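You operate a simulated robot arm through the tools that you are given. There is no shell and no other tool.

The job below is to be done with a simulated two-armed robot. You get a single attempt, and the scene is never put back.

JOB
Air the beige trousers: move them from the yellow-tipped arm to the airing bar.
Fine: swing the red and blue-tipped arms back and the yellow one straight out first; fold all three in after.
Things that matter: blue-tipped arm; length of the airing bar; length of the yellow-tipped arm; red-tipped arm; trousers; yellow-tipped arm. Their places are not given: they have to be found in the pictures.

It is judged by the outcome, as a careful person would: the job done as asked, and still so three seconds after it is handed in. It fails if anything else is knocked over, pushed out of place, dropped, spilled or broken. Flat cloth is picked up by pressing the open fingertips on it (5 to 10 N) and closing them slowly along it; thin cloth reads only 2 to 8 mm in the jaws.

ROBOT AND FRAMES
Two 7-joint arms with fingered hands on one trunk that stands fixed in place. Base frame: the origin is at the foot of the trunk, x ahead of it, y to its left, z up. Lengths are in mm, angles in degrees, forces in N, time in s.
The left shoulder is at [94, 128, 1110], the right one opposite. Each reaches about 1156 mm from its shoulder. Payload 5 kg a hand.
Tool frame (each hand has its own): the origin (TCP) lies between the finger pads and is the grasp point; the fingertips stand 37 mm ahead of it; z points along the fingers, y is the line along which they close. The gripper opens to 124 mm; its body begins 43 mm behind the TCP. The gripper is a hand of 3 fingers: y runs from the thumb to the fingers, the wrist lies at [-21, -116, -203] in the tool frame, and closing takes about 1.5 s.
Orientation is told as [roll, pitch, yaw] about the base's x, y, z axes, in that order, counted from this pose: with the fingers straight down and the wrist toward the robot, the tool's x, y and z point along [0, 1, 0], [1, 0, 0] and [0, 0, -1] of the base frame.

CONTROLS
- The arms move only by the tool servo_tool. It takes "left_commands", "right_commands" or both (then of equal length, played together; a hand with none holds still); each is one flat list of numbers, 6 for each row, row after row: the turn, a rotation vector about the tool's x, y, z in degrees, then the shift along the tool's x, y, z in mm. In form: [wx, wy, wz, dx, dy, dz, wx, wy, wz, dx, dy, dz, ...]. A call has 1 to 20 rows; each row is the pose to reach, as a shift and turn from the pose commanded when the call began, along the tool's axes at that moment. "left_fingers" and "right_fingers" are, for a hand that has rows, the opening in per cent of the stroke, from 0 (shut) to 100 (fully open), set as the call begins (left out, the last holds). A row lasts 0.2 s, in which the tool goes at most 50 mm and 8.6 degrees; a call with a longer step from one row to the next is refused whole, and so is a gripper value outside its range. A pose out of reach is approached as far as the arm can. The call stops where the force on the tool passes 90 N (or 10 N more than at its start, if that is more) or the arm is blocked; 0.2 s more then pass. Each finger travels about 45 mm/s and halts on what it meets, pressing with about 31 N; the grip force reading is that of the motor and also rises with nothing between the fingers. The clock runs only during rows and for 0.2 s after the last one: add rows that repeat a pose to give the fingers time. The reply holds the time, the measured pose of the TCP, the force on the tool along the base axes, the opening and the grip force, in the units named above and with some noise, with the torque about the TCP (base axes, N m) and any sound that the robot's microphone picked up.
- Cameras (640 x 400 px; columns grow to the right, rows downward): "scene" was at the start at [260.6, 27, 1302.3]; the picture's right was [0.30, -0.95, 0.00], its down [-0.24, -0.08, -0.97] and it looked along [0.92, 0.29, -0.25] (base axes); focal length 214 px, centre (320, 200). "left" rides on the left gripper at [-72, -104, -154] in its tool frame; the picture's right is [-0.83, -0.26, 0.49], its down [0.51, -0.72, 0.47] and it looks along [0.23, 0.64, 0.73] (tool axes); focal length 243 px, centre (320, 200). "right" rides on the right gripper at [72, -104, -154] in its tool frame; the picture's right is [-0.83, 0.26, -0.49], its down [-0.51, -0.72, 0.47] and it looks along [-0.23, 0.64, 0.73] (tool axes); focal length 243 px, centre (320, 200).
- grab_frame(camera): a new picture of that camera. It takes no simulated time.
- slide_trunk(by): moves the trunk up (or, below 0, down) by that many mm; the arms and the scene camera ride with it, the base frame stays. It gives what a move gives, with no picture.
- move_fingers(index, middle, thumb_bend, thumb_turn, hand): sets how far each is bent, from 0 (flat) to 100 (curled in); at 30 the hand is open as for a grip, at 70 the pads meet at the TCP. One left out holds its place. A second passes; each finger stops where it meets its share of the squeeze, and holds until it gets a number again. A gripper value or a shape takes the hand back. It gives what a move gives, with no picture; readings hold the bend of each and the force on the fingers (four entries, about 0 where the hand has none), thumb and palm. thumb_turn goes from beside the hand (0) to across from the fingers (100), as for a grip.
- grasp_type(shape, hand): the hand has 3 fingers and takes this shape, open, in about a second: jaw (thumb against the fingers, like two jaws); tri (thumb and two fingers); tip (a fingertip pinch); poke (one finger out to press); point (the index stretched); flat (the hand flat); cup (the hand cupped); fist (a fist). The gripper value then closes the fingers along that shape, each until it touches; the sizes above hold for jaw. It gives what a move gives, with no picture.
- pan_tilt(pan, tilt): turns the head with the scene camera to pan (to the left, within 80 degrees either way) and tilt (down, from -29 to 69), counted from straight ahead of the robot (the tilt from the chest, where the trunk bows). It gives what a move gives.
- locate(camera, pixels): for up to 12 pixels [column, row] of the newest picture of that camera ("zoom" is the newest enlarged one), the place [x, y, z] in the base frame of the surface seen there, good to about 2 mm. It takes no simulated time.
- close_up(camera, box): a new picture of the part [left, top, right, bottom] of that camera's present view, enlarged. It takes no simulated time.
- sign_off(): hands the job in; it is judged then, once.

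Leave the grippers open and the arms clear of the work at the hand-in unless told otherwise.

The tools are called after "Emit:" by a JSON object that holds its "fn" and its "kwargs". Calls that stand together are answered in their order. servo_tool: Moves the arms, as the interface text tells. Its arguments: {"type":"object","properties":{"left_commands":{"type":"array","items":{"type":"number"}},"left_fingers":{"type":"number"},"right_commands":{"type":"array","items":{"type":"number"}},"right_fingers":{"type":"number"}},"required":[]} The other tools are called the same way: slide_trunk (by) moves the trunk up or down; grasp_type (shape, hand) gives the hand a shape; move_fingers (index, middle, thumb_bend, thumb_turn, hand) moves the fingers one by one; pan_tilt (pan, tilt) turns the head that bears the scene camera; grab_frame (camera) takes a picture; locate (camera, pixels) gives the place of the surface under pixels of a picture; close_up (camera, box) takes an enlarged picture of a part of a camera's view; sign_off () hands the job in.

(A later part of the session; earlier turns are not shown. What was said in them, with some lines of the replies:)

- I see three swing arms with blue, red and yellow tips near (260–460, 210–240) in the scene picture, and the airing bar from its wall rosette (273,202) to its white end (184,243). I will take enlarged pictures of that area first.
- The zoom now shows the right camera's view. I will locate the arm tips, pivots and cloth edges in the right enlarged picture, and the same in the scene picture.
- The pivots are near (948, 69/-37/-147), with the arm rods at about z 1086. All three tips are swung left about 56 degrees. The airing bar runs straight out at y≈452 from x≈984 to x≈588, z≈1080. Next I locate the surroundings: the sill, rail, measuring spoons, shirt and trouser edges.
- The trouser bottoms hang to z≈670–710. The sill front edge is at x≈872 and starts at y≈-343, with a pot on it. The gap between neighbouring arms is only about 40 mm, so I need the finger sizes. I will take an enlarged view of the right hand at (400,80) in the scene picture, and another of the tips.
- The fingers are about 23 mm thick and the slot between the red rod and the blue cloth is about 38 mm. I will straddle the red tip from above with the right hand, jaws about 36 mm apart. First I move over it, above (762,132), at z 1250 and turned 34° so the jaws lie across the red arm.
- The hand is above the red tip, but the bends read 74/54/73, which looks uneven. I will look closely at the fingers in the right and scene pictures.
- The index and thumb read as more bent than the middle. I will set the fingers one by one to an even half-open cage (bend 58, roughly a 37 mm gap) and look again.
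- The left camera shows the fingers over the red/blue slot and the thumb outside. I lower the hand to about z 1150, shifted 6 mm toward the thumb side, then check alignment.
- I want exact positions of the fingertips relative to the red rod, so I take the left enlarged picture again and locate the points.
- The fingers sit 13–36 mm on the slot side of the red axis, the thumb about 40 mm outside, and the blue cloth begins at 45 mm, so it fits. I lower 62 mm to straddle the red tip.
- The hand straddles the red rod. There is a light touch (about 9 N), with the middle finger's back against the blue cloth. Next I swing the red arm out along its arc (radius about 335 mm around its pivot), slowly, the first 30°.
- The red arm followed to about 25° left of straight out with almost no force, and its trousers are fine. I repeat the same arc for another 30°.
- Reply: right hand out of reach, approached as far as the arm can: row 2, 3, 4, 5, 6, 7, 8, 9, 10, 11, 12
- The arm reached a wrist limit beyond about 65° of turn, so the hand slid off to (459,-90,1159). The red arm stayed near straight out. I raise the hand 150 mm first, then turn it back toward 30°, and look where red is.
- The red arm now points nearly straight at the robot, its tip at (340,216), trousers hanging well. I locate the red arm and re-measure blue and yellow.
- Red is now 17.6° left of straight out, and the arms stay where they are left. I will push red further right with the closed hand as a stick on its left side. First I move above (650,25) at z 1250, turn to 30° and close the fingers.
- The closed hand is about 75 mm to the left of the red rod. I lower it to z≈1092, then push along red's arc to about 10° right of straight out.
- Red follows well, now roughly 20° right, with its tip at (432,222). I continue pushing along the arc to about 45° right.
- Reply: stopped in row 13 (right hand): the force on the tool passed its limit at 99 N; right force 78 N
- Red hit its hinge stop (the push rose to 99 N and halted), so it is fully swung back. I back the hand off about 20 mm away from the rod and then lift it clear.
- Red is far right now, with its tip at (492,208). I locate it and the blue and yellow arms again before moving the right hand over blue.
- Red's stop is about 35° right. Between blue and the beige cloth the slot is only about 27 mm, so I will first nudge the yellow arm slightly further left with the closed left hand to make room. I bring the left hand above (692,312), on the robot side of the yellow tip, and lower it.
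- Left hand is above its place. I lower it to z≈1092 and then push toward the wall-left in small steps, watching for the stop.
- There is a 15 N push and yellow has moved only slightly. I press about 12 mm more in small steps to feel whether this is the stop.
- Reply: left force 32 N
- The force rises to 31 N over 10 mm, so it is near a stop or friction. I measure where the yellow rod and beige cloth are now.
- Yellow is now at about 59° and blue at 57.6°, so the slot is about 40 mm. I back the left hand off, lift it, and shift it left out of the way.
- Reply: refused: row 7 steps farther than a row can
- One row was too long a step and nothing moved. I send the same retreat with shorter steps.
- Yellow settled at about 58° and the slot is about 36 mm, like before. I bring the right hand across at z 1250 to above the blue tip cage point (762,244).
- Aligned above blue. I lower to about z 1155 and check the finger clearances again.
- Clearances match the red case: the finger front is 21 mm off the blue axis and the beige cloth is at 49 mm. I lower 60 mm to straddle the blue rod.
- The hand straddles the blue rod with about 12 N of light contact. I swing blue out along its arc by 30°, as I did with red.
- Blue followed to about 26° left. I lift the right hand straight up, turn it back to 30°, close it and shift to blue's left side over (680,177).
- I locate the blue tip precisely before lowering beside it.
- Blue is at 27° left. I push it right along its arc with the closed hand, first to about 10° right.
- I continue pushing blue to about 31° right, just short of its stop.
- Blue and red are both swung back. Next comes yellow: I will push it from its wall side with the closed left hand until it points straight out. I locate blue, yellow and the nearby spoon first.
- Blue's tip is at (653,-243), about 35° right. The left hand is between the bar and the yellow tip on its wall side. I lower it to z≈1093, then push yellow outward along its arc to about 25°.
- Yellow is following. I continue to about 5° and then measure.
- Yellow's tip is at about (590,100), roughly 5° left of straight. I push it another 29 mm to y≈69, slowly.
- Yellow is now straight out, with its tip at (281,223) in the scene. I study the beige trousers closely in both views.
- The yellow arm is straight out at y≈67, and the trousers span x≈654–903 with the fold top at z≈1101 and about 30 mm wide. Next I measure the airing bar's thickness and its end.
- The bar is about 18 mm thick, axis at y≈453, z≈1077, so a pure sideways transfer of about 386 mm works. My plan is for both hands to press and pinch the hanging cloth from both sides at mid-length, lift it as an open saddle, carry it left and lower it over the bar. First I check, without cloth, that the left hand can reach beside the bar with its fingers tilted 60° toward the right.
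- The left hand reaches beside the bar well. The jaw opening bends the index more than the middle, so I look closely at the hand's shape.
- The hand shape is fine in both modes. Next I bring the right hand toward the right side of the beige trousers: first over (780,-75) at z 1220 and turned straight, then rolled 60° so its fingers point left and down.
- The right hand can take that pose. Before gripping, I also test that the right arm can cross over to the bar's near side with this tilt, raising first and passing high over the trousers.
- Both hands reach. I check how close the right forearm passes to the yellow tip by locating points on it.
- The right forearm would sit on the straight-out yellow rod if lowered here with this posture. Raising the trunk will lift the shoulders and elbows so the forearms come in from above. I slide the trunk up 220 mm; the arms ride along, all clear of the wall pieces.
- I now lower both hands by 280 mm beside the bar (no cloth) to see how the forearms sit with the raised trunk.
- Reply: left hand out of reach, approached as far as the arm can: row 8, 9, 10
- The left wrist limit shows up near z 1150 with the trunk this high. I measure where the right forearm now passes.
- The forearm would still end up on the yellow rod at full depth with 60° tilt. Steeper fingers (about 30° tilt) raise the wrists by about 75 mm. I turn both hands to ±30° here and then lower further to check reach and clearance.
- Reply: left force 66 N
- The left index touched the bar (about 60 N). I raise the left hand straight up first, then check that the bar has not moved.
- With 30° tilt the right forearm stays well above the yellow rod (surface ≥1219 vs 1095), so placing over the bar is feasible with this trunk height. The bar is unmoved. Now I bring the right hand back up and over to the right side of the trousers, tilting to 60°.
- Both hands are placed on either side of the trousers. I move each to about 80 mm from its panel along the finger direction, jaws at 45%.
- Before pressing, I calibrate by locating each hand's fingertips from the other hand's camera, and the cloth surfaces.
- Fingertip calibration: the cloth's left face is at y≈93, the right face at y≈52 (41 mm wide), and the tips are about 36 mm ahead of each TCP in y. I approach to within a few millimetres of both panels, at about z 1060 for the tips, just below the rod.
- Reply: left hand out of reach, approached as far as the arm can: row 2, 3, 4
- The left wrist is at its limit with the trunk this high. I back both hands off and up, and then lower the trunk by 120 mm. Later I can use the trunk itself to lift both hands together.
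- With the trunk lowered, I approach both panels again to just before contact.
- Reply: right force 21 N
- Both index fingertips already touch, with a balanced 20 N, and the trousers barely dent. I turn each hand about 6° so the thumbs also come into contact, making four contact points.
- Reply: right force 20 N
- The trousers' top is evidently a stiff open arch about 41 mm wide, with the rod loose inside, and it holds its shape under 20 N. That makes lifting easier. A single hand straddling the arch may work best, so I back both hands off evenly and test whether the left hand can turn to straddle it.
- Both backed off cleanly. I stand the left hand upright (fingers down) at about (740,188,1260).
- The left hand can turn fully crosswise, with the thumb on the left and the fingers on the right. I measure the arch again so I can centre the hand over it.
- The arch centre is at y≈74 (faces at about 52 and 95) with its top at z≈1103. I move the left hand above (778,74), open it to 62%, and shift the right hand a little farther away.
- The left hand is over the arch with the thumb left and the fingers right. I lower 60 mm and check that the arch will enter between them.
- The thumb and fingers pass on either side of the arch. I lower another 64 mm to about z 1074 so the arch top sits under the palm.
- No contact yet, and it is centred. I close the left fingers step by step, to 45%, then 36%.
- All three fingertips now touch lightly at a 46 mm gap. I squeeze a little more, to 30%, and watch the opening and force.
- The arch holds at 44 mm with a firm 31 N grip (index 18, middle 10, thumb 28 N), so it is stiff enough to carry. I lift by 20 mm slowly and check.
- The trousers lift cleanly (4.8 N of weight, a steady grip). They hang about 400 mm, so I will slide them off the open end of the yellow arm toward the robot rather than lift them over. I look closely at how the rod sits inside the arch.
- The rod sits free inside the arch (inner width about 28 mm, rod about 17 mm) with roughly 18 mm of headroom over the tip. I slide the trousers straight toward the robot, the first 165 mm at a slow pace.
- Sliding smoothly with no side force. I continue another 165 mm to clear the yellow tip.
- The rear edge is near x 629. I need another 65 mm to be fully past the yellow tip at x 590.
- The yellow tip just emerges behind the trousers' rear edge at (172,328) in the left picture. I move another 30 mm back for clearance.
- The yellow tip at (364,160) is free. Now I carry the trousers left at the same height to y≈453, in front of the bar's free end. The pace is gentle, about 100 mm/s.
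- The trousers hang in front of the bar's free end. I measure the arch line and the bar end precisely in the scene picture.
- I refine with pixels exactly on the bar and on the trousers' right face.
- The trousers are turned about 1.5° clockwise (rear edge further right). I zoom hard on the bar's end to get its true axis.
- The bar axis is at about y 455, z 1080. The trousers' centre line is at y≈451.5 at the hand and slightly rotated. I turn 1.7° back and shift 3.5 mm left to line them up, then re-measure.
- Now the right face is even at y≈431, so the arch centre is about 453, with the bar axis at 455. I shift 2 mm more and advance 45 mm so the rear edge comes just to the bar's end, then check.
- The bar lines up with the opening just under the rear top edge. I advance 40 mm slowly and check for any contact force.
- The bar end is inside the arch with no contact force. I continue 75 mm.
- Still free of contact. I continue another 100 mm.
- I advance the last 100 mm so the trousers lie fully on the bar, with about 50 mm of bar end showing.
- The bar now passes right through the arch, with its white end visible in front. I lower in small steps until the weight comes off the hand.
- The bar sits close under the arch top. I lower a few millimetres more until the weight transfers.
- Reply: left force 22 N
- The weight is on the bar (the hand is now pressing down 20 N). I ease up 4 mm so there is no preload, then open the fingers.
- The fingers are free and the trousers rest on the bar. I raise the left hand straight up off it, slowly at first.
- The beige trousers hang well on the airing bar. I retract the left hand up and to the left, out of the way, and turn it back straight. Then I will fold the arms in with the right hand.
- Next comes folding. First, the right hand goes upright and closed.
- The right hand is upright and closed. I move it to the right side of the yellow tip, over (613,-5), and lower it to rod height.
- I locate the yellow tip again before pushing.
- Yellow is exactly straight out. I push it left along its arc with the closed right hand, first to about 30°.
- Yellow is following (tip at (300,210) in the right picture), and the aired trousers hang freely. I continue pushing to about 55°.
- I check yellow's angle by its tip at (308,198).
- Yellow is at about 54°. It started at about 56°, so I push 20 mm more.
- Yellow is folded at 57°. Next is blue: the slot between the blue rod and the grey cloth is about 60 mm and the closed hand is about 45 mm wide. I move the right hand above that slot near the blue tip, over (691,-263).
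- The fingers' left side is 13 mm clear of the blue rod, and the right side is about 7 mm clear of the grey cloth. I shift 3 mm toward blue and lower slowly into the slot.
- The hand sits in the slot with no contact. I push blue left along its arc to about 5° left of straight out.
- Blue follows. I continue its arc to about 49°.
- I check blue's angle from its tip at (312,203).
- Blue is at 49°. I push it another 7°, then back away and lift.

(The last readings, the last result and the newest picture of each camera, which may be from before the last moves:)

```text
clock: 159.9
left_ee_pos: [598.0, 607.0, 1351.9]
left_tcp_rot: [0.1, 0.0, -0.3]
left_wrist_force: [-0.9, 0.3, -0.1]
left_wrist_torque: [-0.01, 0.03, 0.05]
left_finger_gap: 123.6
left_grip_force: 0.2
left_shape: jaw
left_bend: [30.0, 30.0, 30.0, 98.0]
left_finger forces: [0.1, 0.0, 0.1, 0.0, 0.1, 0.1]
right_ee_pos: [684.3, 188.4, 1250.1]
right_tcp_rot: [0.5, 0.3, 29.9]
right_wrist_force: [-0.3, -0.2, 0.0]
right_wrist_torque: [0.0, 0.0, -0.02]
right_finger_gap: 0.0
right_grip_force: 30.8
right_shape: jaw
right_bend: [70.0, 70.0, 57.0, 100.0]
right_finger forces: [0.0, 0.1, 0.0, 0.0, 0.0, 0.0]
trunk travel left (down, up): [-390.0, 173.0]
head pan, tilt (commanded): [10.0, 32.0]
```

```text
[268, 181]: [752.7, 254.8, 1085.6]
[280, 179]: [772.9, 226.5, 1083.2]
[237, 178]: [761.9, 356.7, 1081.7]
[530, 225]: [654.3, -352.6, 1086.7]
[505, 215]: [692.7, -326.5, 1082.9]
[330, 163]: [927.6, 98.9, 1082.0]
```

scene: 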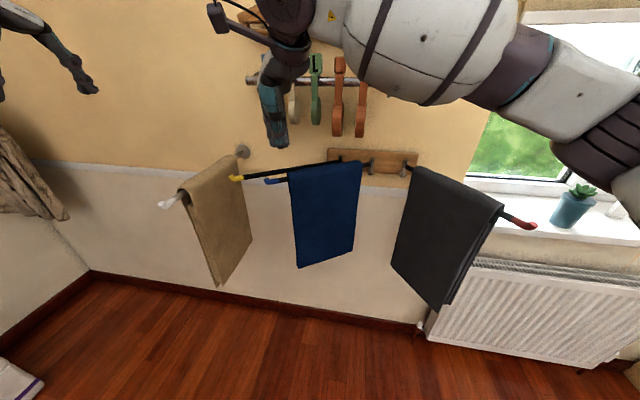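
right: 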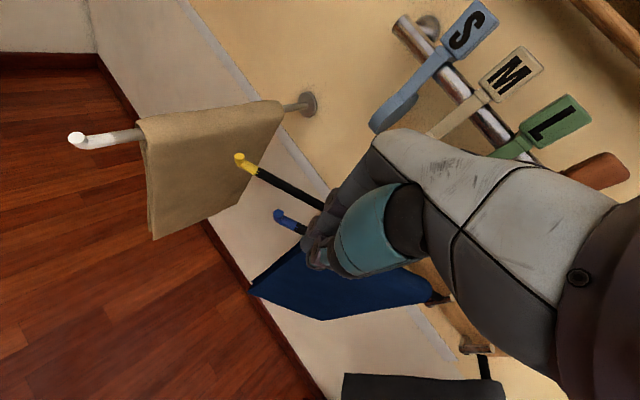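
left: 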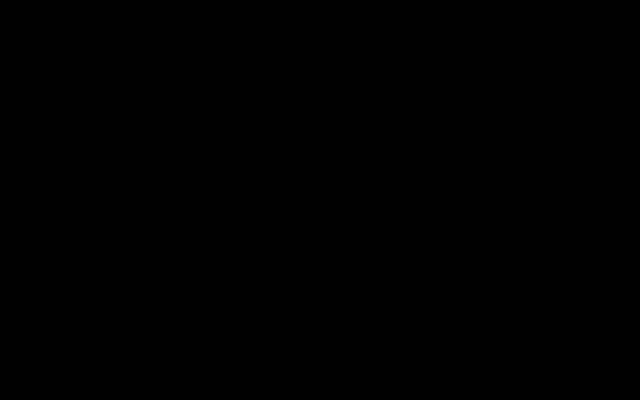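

Blue is folded at about 57°. Now red: I move the right hand high over to red's right side, over (708,-388).

Emit:
{"fn": "servo_tool", "kwargs": {"right_commands": [0, 0, 0, -39, -20, 0, 0, 0, 0, -78, -41, 0, 0, 0, 0, -118, -61, 0, 0, 0, 0, -157, -82, 0, 0, 0, 0, -197, -102, 0, 0, 0, 0, -236, -123, 0, 0, 0, 0, -275, -143, 0, 0, 0, 0, -315, -164, 0, 0, 0, 0, -354, -184, 0, 0, 0, 0, -393, -205, 0, 0, 0, 0, -433, -225, 0, 0, 0, 0, -472, -246, 0, 0, 0, 0, -511, -266, 0]}}

Emit:
{"fn": "grab_frame", "kwargs": {"camera": "right"}}

Emit:
{"fn": "grab_frame", "kwargs": {"camera": "scene"}}

```text
clock: 162.7
left_ee_pos: [598.4, 608.2, 1351.9]
left_tcp_rot: [0.0, -0.1, -0.3]
left_wrist_force: [-0.2, 0.5, 0.0]
left_wrist_torque: [-0.02, -0.03, -0.01]
left_finger_gap: 123.8
left_grip_force: 0.2
left_shape: jaw
left_bend: [30.0, 30.0, 30.0, 98.0]
left_finger forces: [0.0, 0.0, 0.0, 0.0, 0.0, 0.1]
right_ee_pos: [708.5, -353.4, 1248.8]
right_tcp_rot: [0.4, 0.3, 29.9]
right_wrist_force: [-0.5, 1.0, -0.3]
right_wrist_torque: [-0.01, -0.01, 0.01]
right_finger_gap: 0.0
right_grip_force: 31.1
right_shape: jaw
right_bend: [70.0, 70.0, 57.0, 100.0]
right_finger forces: [0.0, 0.0, 0.1, 0.0, 0.0, 0.0]
right hand out of reach, approached as far as the arm can: row 13
trunk travel left (down, up): [-390.0, 173.0]
head pan, tilt (commanded): [10.0, 32.0]
```

```text
taken
```

right: 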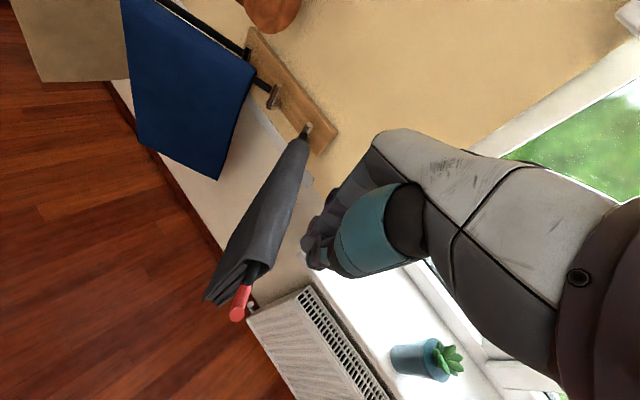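

```text
taken
```

scene: 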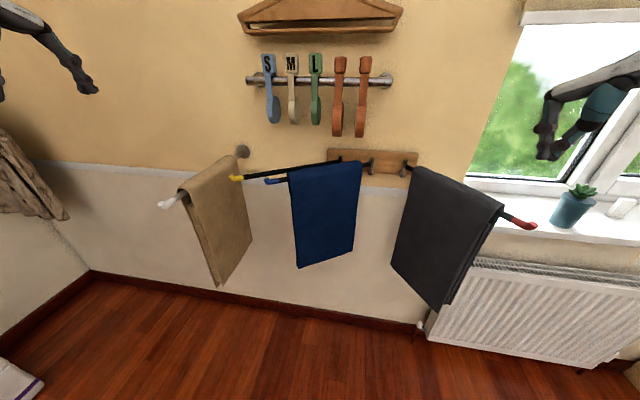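

The wrist limit came at y -353 with a 30° turn. I turn the hand back to 0° and finish the move to (708,-388).

Emit:
{"fn": "servo_tool", "kwargs": {"right_commands": [0, 0, 7.5, 0, 0, 0, 0, 0, 15, -8, -4, 0, 0, 0, 22.5, -16, -9, 0, 0, 0, 30, -23, -13, 0, 0, 0, 30, -30, -17.4, 0]}}

Emit:
{"fn": "grab_frame", "kwargs": {"camera": "right"}}

```text
clock: 163.9
left_ee_pos: [597.8, 606.3, 1352.0]
left_tcp_rot: [0.0, 0.0, -0.2]
left_wrist_force: [-1.0, 0.1, 0.2]
left_wrist_torque: [0.0, -0.02, -0.03]
left_finger_gap: 123.7
left_grip_force: 0.0
left_shape: jaw
left_bend: [30.0, 30.0, 30.0, 98.0]
left_finger forces: [0.0, 0.0, 0.0, 0.0, 0.0, 0.1]
right_ee_pos: [708.0, -389.8, 1247.6]
right_tcp_rot: [0.4, 0.5, -0.2]
right_wrist_force: [-0.6, 0.7, 0.5]
right_wrist_torque: [0.02, 0.01, 0.02]
right_finger_gap: 0.0
right_grip_force: 31.3
right_shape: jaw
right_bend: [70.0, 70.0, 57.0, 100.0]
right_finger forces: [0.0, 0.1, 0.0, 0.0, 0.0, 0.0]
trunk travel left (down, up): [-390.0, 173.0]
head pan, tilt (commanded): [10.0, 32.0]
```

```text
taken
```

right: 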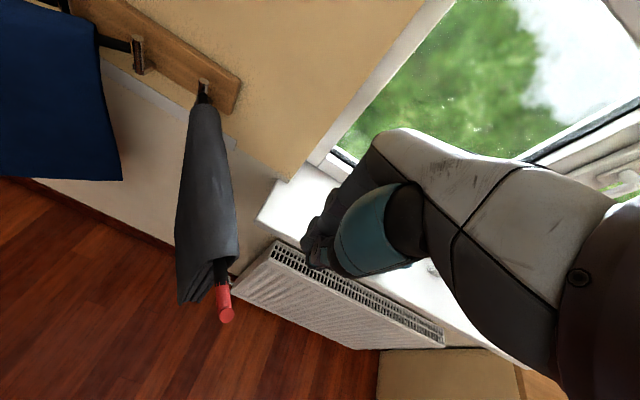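

The hand is about 60 mm to the right of the red rod. I lower it and push red along its arc to about 5° left.

Emit:
{"fn": "servo_tool", "kwargs": {"right_commands": [0, 0, 0, 0, 0, 40, 0, 0, 0, 0, 0, 80, 0, 0, 0, 0, 0, 120, 0, 0, 0, 0, 0, 152]}}

Emit:
{"fn": "servo_tool", "kwargs": {"right_commands": [0, 0, 0, 15, -10, 0, 0, 0, 0, 29.3, -20.1, 0, 0, 0, 0, 40.8, -28.9, 0, 0, 0, 0, 52.8, -37.6, 0, 0, 0, 0, 65.1, -45.5, 0, 0, 0, 0, 77.7, -53, 0, 0, 0, 0, 90.7, -59.8, 0, 0, 0, 0, 103.9, -66.2, 0, 0, 0, 0, 117.4, -72, 0, 0, 0, 0, 131.2, -77.1, 0, 0, 0, 0, 145.1, -81.7, 0, 0, 0, 0, 159.2, -85.6, 0, 0, 0, 0, 173.5, -88.9, 0, 0, 0, 0, 187.9, -91.5, 0, 0, 0, 0, 202.4, -93.6, 0, 0, 0, 0, 217, -95, 0, 0, 0, 0, 231.6, -95.8, 0, 0, 0, 0, 246.3, -95.9, 0]}}

Emit:
{"fn": "grab_frame", "kwargs": {"camera": "scene"}}

Emit:
{"fn": "grab_frame", "kwargs": {"camera": "right"}}

```text
clock: 164.9
left_ee_pos: [599.3, 605.9, 1351.8]
left_tcp_rot: [0.0, 0.0, -0.3]
left_wrist_force: [-1.1, -0.5, 0.2]
left_wrist_torque: [0.01, 0.02, 0.0]
left_finger_gap: 123.7
left_grip_force: 0.0
left_shape: jaw
left_bend: [30.0, 30.0, 30.0, 98.0]
left_finger forces: [0.0, 0.1, 0.0, 0.1, 0.0, 0.0]
right_ee_pos: [706.9, -388.2, 1094.3]
right_tcp_rot: [0.3, 0.5, -0.1]
right_wrist_force: [0.3, -0.7, -0.7]
right_wrist_torque: [0.01, -0.03, -0.02]
right_finger_gap: 0.0
right_grip_force: 31.0
right_shape: jaw
right_bend: [70.0, 70.0, 57.0, 100.0]
right_finger forces: [0.0, 0.0, 0.0, 0.0, 0.1, 0.0]
trunk travel left (down, up): [-390.0, 173.0]
head pan, tilt (commanded): [10.0, 32.0]
```

```text
clock: 168.7
left_ee_pos: [600.1, 606.8, 1349.4]
left_tcp_rot: [0.0, 0.0, -0.3]
left_wrist_force: [-0.8, -1.0, -0.7]
left_wrist_torque: [0.01, 0.02, -0.02]
left_finger_gap: 123.6
left_grip_force: 0.1
left_shape: jaw
left_bend: [30.0, 30.0, 30.0, 98.0]
left_finger forces: [0.0, 0.0, 0.1, 0.1, 0.0, 0.0]
right_ee_pos: [611.8, -140.6, 1096.9]
right_tcp_rot: [0.3, 0.6, -0.1]
right_wrist_force: [-0.7, -0.8, 0.2]
right_wrist_torque: [0.0, -0.01, -0.01]
right_finger_gap: 0.1
right_grip_force: 31.7
right_shape: jaw
right_bend: [70.0, 70.0, 57.0, 100.0]
right_finger forces: [0.3, 0.0, 0.0, 0.0, 0.0, 0.0]
trunk travel left (down, up): [-390.0, 173.0]
head pan, tilt (commanded): [10.0, 32.0]
```

```text
taken
```

scene: 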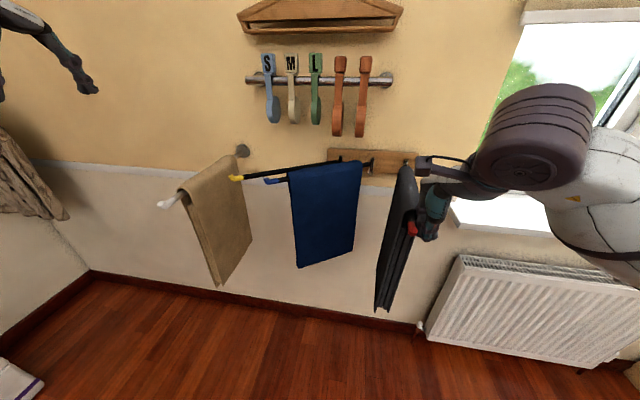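

```text
taken
```

right: 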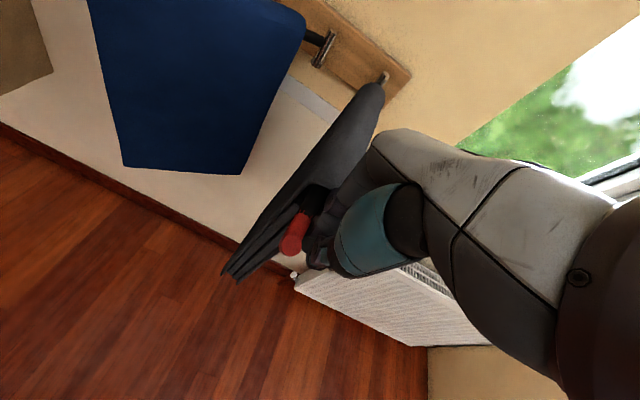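

Red follows, now about 5° left. I continue to about 48°.

Emit:
{"fn": "servo_tool", "kwargs": {"right_commands": [0, 0, 0, 12.6, 1, 0, 0, 0, 0, 27.2, 2, 0, 0, 0, 0, 41.7, 3.8, 0, 0, 0, 0, 56.2, 6.1, 0, 0, 0, 0, 70.5, 9.2, 0, 0, 0, 0, 84.7, 12.8, 0, 0, 0, 0, 98.7, 17.2, 0, 0, 0, 0, 112.5, 22, 0, 0, 0, 0, 126, 27.6, 0, 0, 0, 0, 139.4, 33.6, 0, 0, 0, 0, 152.5, 40.3, 0, 0, 0, 0, 165.3, 47.5, 0, 0, 0, 0, 177.7, 55.3, 0, 0, 0, 0, 189.7, 63.5, 0, 0, 0, 0, 201.5, 72.4, 0, 0, 0, 0, 212.8, 81.6, 0, 0, 0, 0, 223.7, 91.5, 0]}}

Emit:
{"fn": "grab_frame", "kwargs": {"camera": "scene"}}

Emit:
{"fn": "grab_frame", "kwargs": {"camera": "right"}}

```text
clock: 172.3
left_ee_pos: [598.6, 607.2, 1350.6]
left_tcp_rot: [0.0, -0.1, -0.4]
left_wrist_force: [0.6, 0.1, 0.9]
left_wrist_torque: [-0.01, -0.01, -0.01]
left_finger_gap: 123.6
left_grip_force: 0.0
left_shape: jaw
left_bend: [30.0, 30.0, 30.0, 98.0]
left_finger forces: [0.0, 0.0, 0.0, 0.0, 0.0, 0.0]
right_ee_pos: [703.6, 82.6, 1097.9]
right_tcp_rot: [0.2, 0.6, -0.1]
right_wrist_force: [0.2, 1.1, -0.8]
right_wrist_torque: [0.0, -0.01, 0.02]
right_finger_gap: 0.0
right_grip_force: 30.9
right_shape: jaw
right_bend: [70.0, 70.0, 57.0, 100.0]
right_finger forces: [0.1, 0.2, 0.0, 0.0, 0.0, 0.1]
trunk travel left (down, up): [-390.0, 173.0]
head pan, tilt (commanded): [10.0, 32.0]
```

```text
taken
```

scene: 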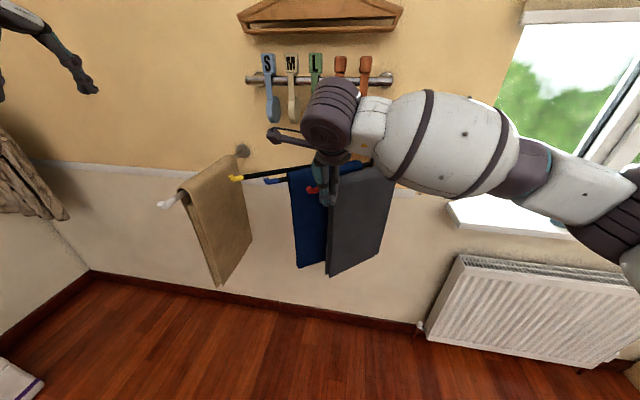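

```text
taken
```

right: 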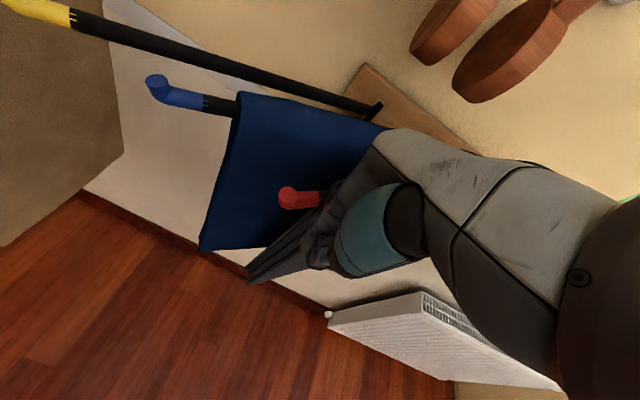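

Emit:
{"fn": "locate", "kwargs": {"camera": "right", "pixels": [[288, 197], [305, 199], [155, 88], [185, 98], [210, 104], [60, 12], [300, 80]]}}

```text
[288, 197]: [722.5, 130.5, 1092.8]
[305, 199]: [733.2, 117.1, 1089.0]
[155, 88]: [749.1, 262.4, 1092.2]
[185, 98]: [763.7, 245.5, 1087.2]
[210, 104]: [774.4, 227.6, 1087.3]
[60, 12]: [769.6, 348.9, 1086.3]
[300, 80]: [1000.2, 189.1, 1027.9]
```

Red is at 51° and blue still at about 56.5°. I push red another 29 mm to reach about 56°, then back away and lift.

Emit:
{"fn": "servo_tool", "kwargs": {"right_commands": [0, 0, 0, 6, 8, 0, 0, 0, 0, 12, 16, 0, 0, 0, 0, 17.6, 23.4, 0, 0, 0, 0, 17.6, 23.4, 0]}}

Emit:
{"fn": "servo_tool", "kwargs": {"right_commands": [0, 0, 0, -8, -12, 0, 0, 0, 0, -20, -30, 0, 0, 0, 0, -34, -52, 0, 0, 0, 0, -34, -52, -40, 0, 0, 0, -34, -52, -80, 0, 0, 0, -34, -52, -120, 0, 0, 0, -34, -52, -155]}}

Emit:
{"fn": "grab_frame", "kwargs": {"camera": "right"}}

Emit:
{"fn": "grab_frame", "kwargs": {"camera": "scene"}}

```text
clock: 173.3
left_ee_pos: [598.2, 606.1, 1350.7]
left_tcp_rot: [0.0, 0.0, -0.3]
left_wrist_force: [0.1, 0.9, 0.0]
left_wrist_torque: [-0.02, -0.03, 0.0]
left_finger_gap: 123.4
left_grip_force: 0.0
left_shape: jaw
left_bend: [30.0, 30.0, 30.0, 98.0]
left_finger forces: [0.0, 0.0, 0.0, 0.0, 0.1, 0.0]
right_ee_pos: [726.9, 100.5, 1098.1]
right_tcp_rot: [0.4, 0.5, -0.1]
right_wrist_force: [-0.1, -0.1, 0.0]
right_wrist_torque: [0.0, 0.0, 0.03]
right_finger_gap: 0.0
right_grip_force: 31.0
right_shape: jaw
right_bend: [70.0, 70.0, 57.0, 100.0]
right_finger forces: [0.0, 0.1, 0.1, 0.0, 0.0, 0.0]
trunk travel left (down, up): [-390.0, 173.0]
head pan, tilt (commanded): [10.0, 32.0]
```

```text
clock: 174.9
left_ee_pos: [598.1, 607.9, 1351.0]
left_tcp_rot: [0.0, -0.1, -0.3]
left_wrist_force: [-0.4, 0.1, 0.0]
left_wrist_torque: [-0.02, -0.04, 0.03]
left_finger_gap: 123.4
left_grip_force: 0.1
left_shape: jaw
left_bend: [30.0, 30.0, 30.0, 98.0]
left_finger forces: [0.1, 0.0, 0.0, 0.1, 0.0, 0.0]
right_ee_pos: [675.7, 65.4, 1254.9]
right_tcp_rot: [0.1, 0.5, -0.1]
right_wrist_force: [-0.5, 1.1, -1.1]
right_wrist_torque: [-0.01, -0.01, 0.0]
right_finger_gap: 0.1
right_grip_force: 31.3
right_shape: jaw
right_bend: [70.0, 70.0, 57.0, 100.0]
right_finger forces: [0.0, 0.1, 0.0, 0.0, 0.0, 0.0]
trunk travel left (down, up): [-390.0, 173.0]
head pan, tilt (commanded): [10.0, 32.0]
```

```text
taken
```

right: 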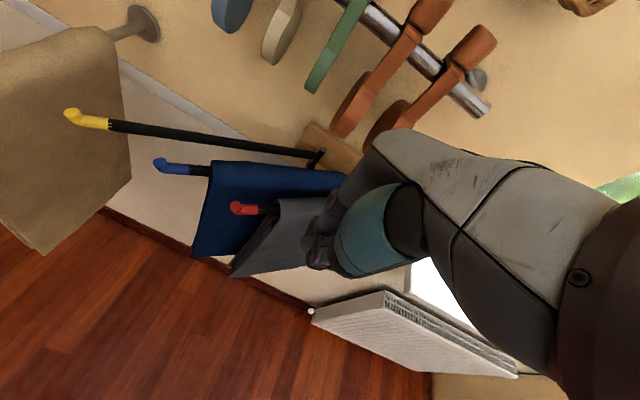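

```text
taken
```

scene: 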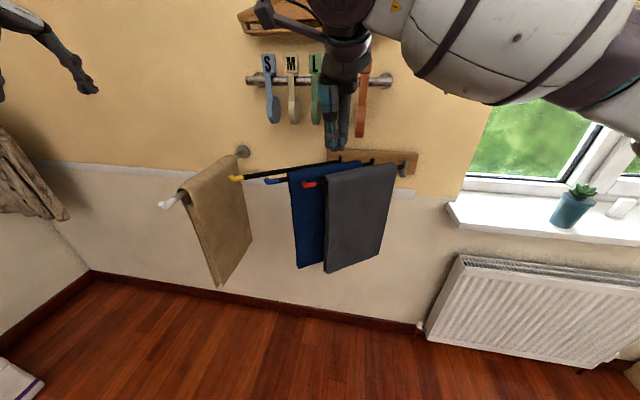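

All three arms are folded in. I measure the final tip positions, and move the right hand away to the right and open it.

Emit:
{"fn": "locate", "kwargs": {"camera": "scene", "pixels": [[305, 185], [315, 184], [268, 181], [280, 179], [236, 178], [246, 176]]}}

Emit:
{"fn": "servo_tool", "kwargs": {"right_commands": [0, 0, 0, -30, -5, -5, 0, 0, 0, -70, -10, -10, 0, 0, 0, -110, -15, -15, 0, 0, 0, -150, -20, -20, 0, 0, 0, -190, -25, -25, 0, 0, 0, -220, -30, -30, 0, 0, 0, -240, -30, -30], "right_fingers": 100}}

Emit:
{"fn": "grab_frame", "kwargs": {"camera": "scene"}}

Emit:
{"fn": "grab_frame", "kwargs": {"camera": "left"}}

Emit:
{"fn": "grab_frame", "kwargs": {"camera": "right"}}

```text
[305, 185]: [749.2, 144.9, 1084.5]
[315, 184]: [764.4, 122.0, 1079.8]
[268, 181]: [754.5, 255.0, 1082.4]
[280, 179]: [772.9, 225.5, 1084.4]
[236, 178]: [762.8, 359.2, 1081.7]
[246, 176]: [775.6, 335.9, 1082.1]
```

```text
clock: 176.5
left_ee_pos: [598.0, 606.0, 1352.3]
left_tcp_rot: [-0.1, 0.0, -0.3]
left_wrist_force: [0.4, -0.5, -0.7]
left_wrist_torque: [0.02, 0.02, 0.02]
left_finger_gap: 123.8
left_grip_force: 0.0
left_shape: jaw
left_bend: [30.0, 30.0, 30.0, 98.0]
left_finger forces: [0.1, 0.0, 0.0, 0.0, 0.0, 0.0]
right_ee_pos: [644.7, -176.3, 1282.1]
right_tcp_rot: [0.3, 0.5, -0.1]
right_wrist_force: [0.5, -0.4, 0.4]
right_wrist_torque: [-0.01, -0.01, -0.03]
right_finger_gap: 123.6
right_grip_force: 0.0
right_shape: jaw
right_bend: [30.0, 30.0, 30.0, 98.0]
right_finger forces: [0.1, 0.1, 0.0, 0.0, 0.0, 0.0]
trunk travel left (down, up): [-390.0, 173.0]
head pan, tilt (commanded): [10.0, 32.0]
```

```text
taken
```

scene: 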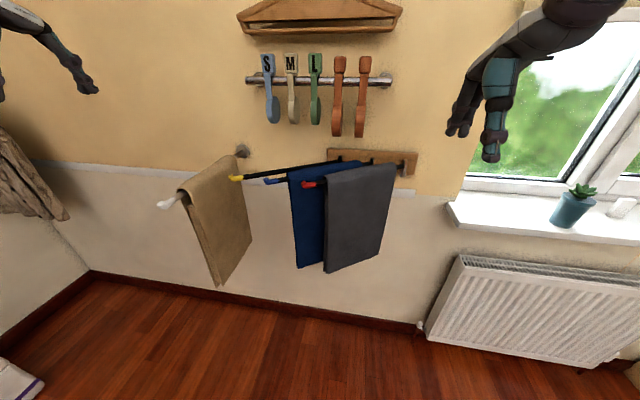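

```text
taken
```

left: 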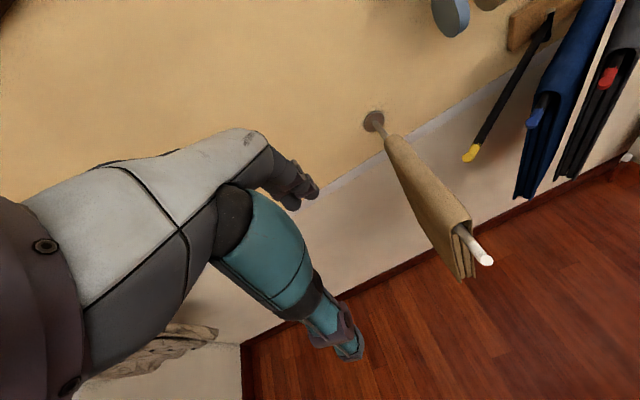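

```text
taken
```

right: 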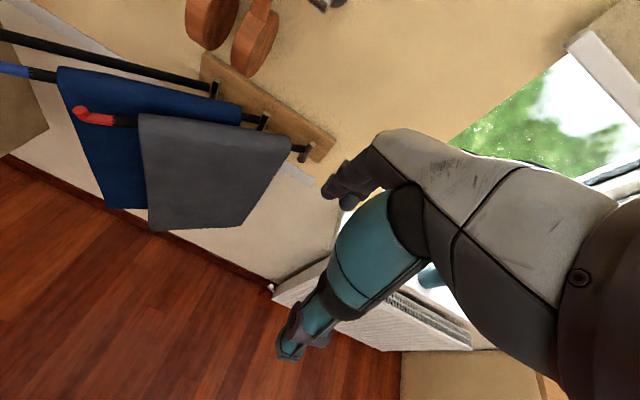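

Final tips: red (749,145), blue (754,255), yellow (763,359). All are at or slightly beyond their starting folded angles of about 56°. I take one last close look at the aired trousers after a short wait.

Emit:
{"fn": "servo_tool", "kwargs": {"right_commands": [0, 0, 0, 0, 0, 0, 0, 0, 0, 0, 0, 0, 0, 0, 0, 0, 0, 0, 0, 0, 0, 0, 0, 0, 0, 0, 0, 0, 0, 0, 0, 0, 0, 0, 0, 0, 0, 0, 0, 0, 0, 0, 0, 0, 0, 0, 0, 0, 0, 0, 0, 0, 0, 0, 0, 0, 0, 0, 0, 0]}}

Emit:
{"fn": "close_up", "kwargs": {"camera": "left", "box": [340, 60, 640, 300]}}

Emit:
{"fn": "close_up", "kwargs": {"camera": "scene", "box": [140, 130, 440, 300]}}

Emit:
{"fn": "locate", "kwargs": {"camera": "zoom", "pixels": [[348, 128], [275, 117], [206, 113], [50, 172], [105, 130], [205, 65], [180, 370], [150, 250]]}}

```text
clock: 178.7
left_ee_pos: [598.2, 607.2, 1352.3]
left_tcp_rot: [-0.1, 0.0, -0.3]
left_wrist_force: [-0.5, 0.2, -0.2]
left_wrist_torque: [-0.01, -0.01, -0.01]
left_finger_gap: 123.9
left_grip_force: 0.1
left_shape: jaw
left_bend: [30.0, 30.0, 30.0, 98.0]
left_finger forces: [0.1, 0.0, 0.0, 0.0, 0.1, 0.0]
right_ee_pos: [644.9, -177.1, 1282.2]
right_tcp_rot: [0.3, 0.6, -0.1]
right_wrist_force: [0.0, -1.5, -0.5]
right_wrist_torque: [0.04, 0.01, 0.01]
right_finger_gap: 123.7
right_grip_force: 0.1
right_shape: jaw
right_bend: [30.0, 30.0, 30.0, 98.0]
right_finger forces: [0.0, 0.0, 0.0, 0.1, 0.0, 0.0]
trunk travel left (down, up): [-390.0, 173.0]
head pan, tilt (commanded): [10.0, 32.0]
```

```text
1.67 times, centred on (490, 180) of left
```

zoom: 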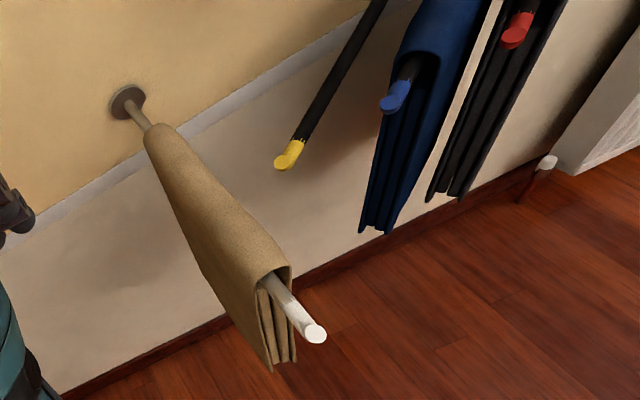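

```text
2.13 times, centred on (290, 215) of scene
```

zoom: 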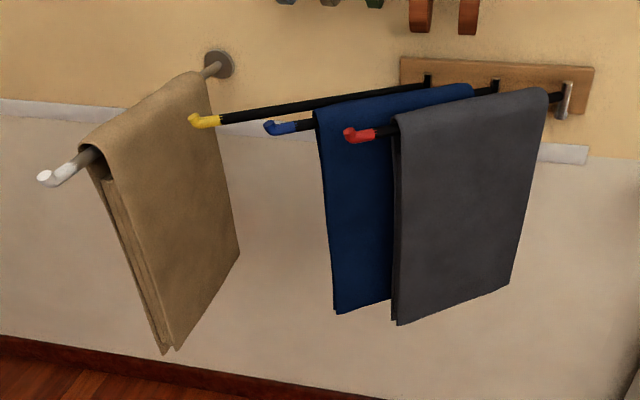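

```text
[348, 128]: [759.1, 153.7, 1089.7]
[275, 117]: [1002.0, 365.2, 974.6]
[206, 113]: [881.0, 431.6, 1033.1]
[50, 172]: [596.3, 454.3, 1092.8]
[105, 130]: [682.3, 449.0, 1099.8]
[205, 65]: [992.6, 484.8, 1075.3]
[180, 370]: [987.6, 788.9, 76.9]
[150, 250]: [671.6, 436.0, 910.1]
```

The beige trousers hang over the airing bar between the rosette and its white end. The blue and grey trousers are still on their own arms, and the yellow, blue and red arms are all folded in. Both grippers are open and clear, nothing else looks disturbed, and everything held still during the wait. I hand the job in.

Emit:
{"fn": "sign_off", "kwargs": {}}

```text
The job is handed in.
```

The beige trousers are now on the airing bar, and I have handed the job in. They were still hanging steady when I checked after a short wait.

- **Swinging out:** Red and blue went back to the right, about 35° past straight out, and yellow was set straight out. Red ran into its hinge stop there (the push reached 99 N) and I backed off straight away.
- **Moving the trousers:** I gripped them at the fold and slid them off the open end of the yellow arm. They then went onto the bar from its free end. They sit fully on the bar, with a short length of the white end showing.
- **Folding in:** All three arms are folded left again, within about 2° of where they started (red about 56°, blue 57°, yellow 57°). The blue and grey trousers are still on their own arms.
- **Contact with the bar:** While checking reach, my left index finger pressed on the airing bar with about 60 N. The bar did not move.

Both grippers are open and both arms are clear of the work. I saw nothing else moved, dropped or damaged. The trunk is still 90 mm higher than at the start.
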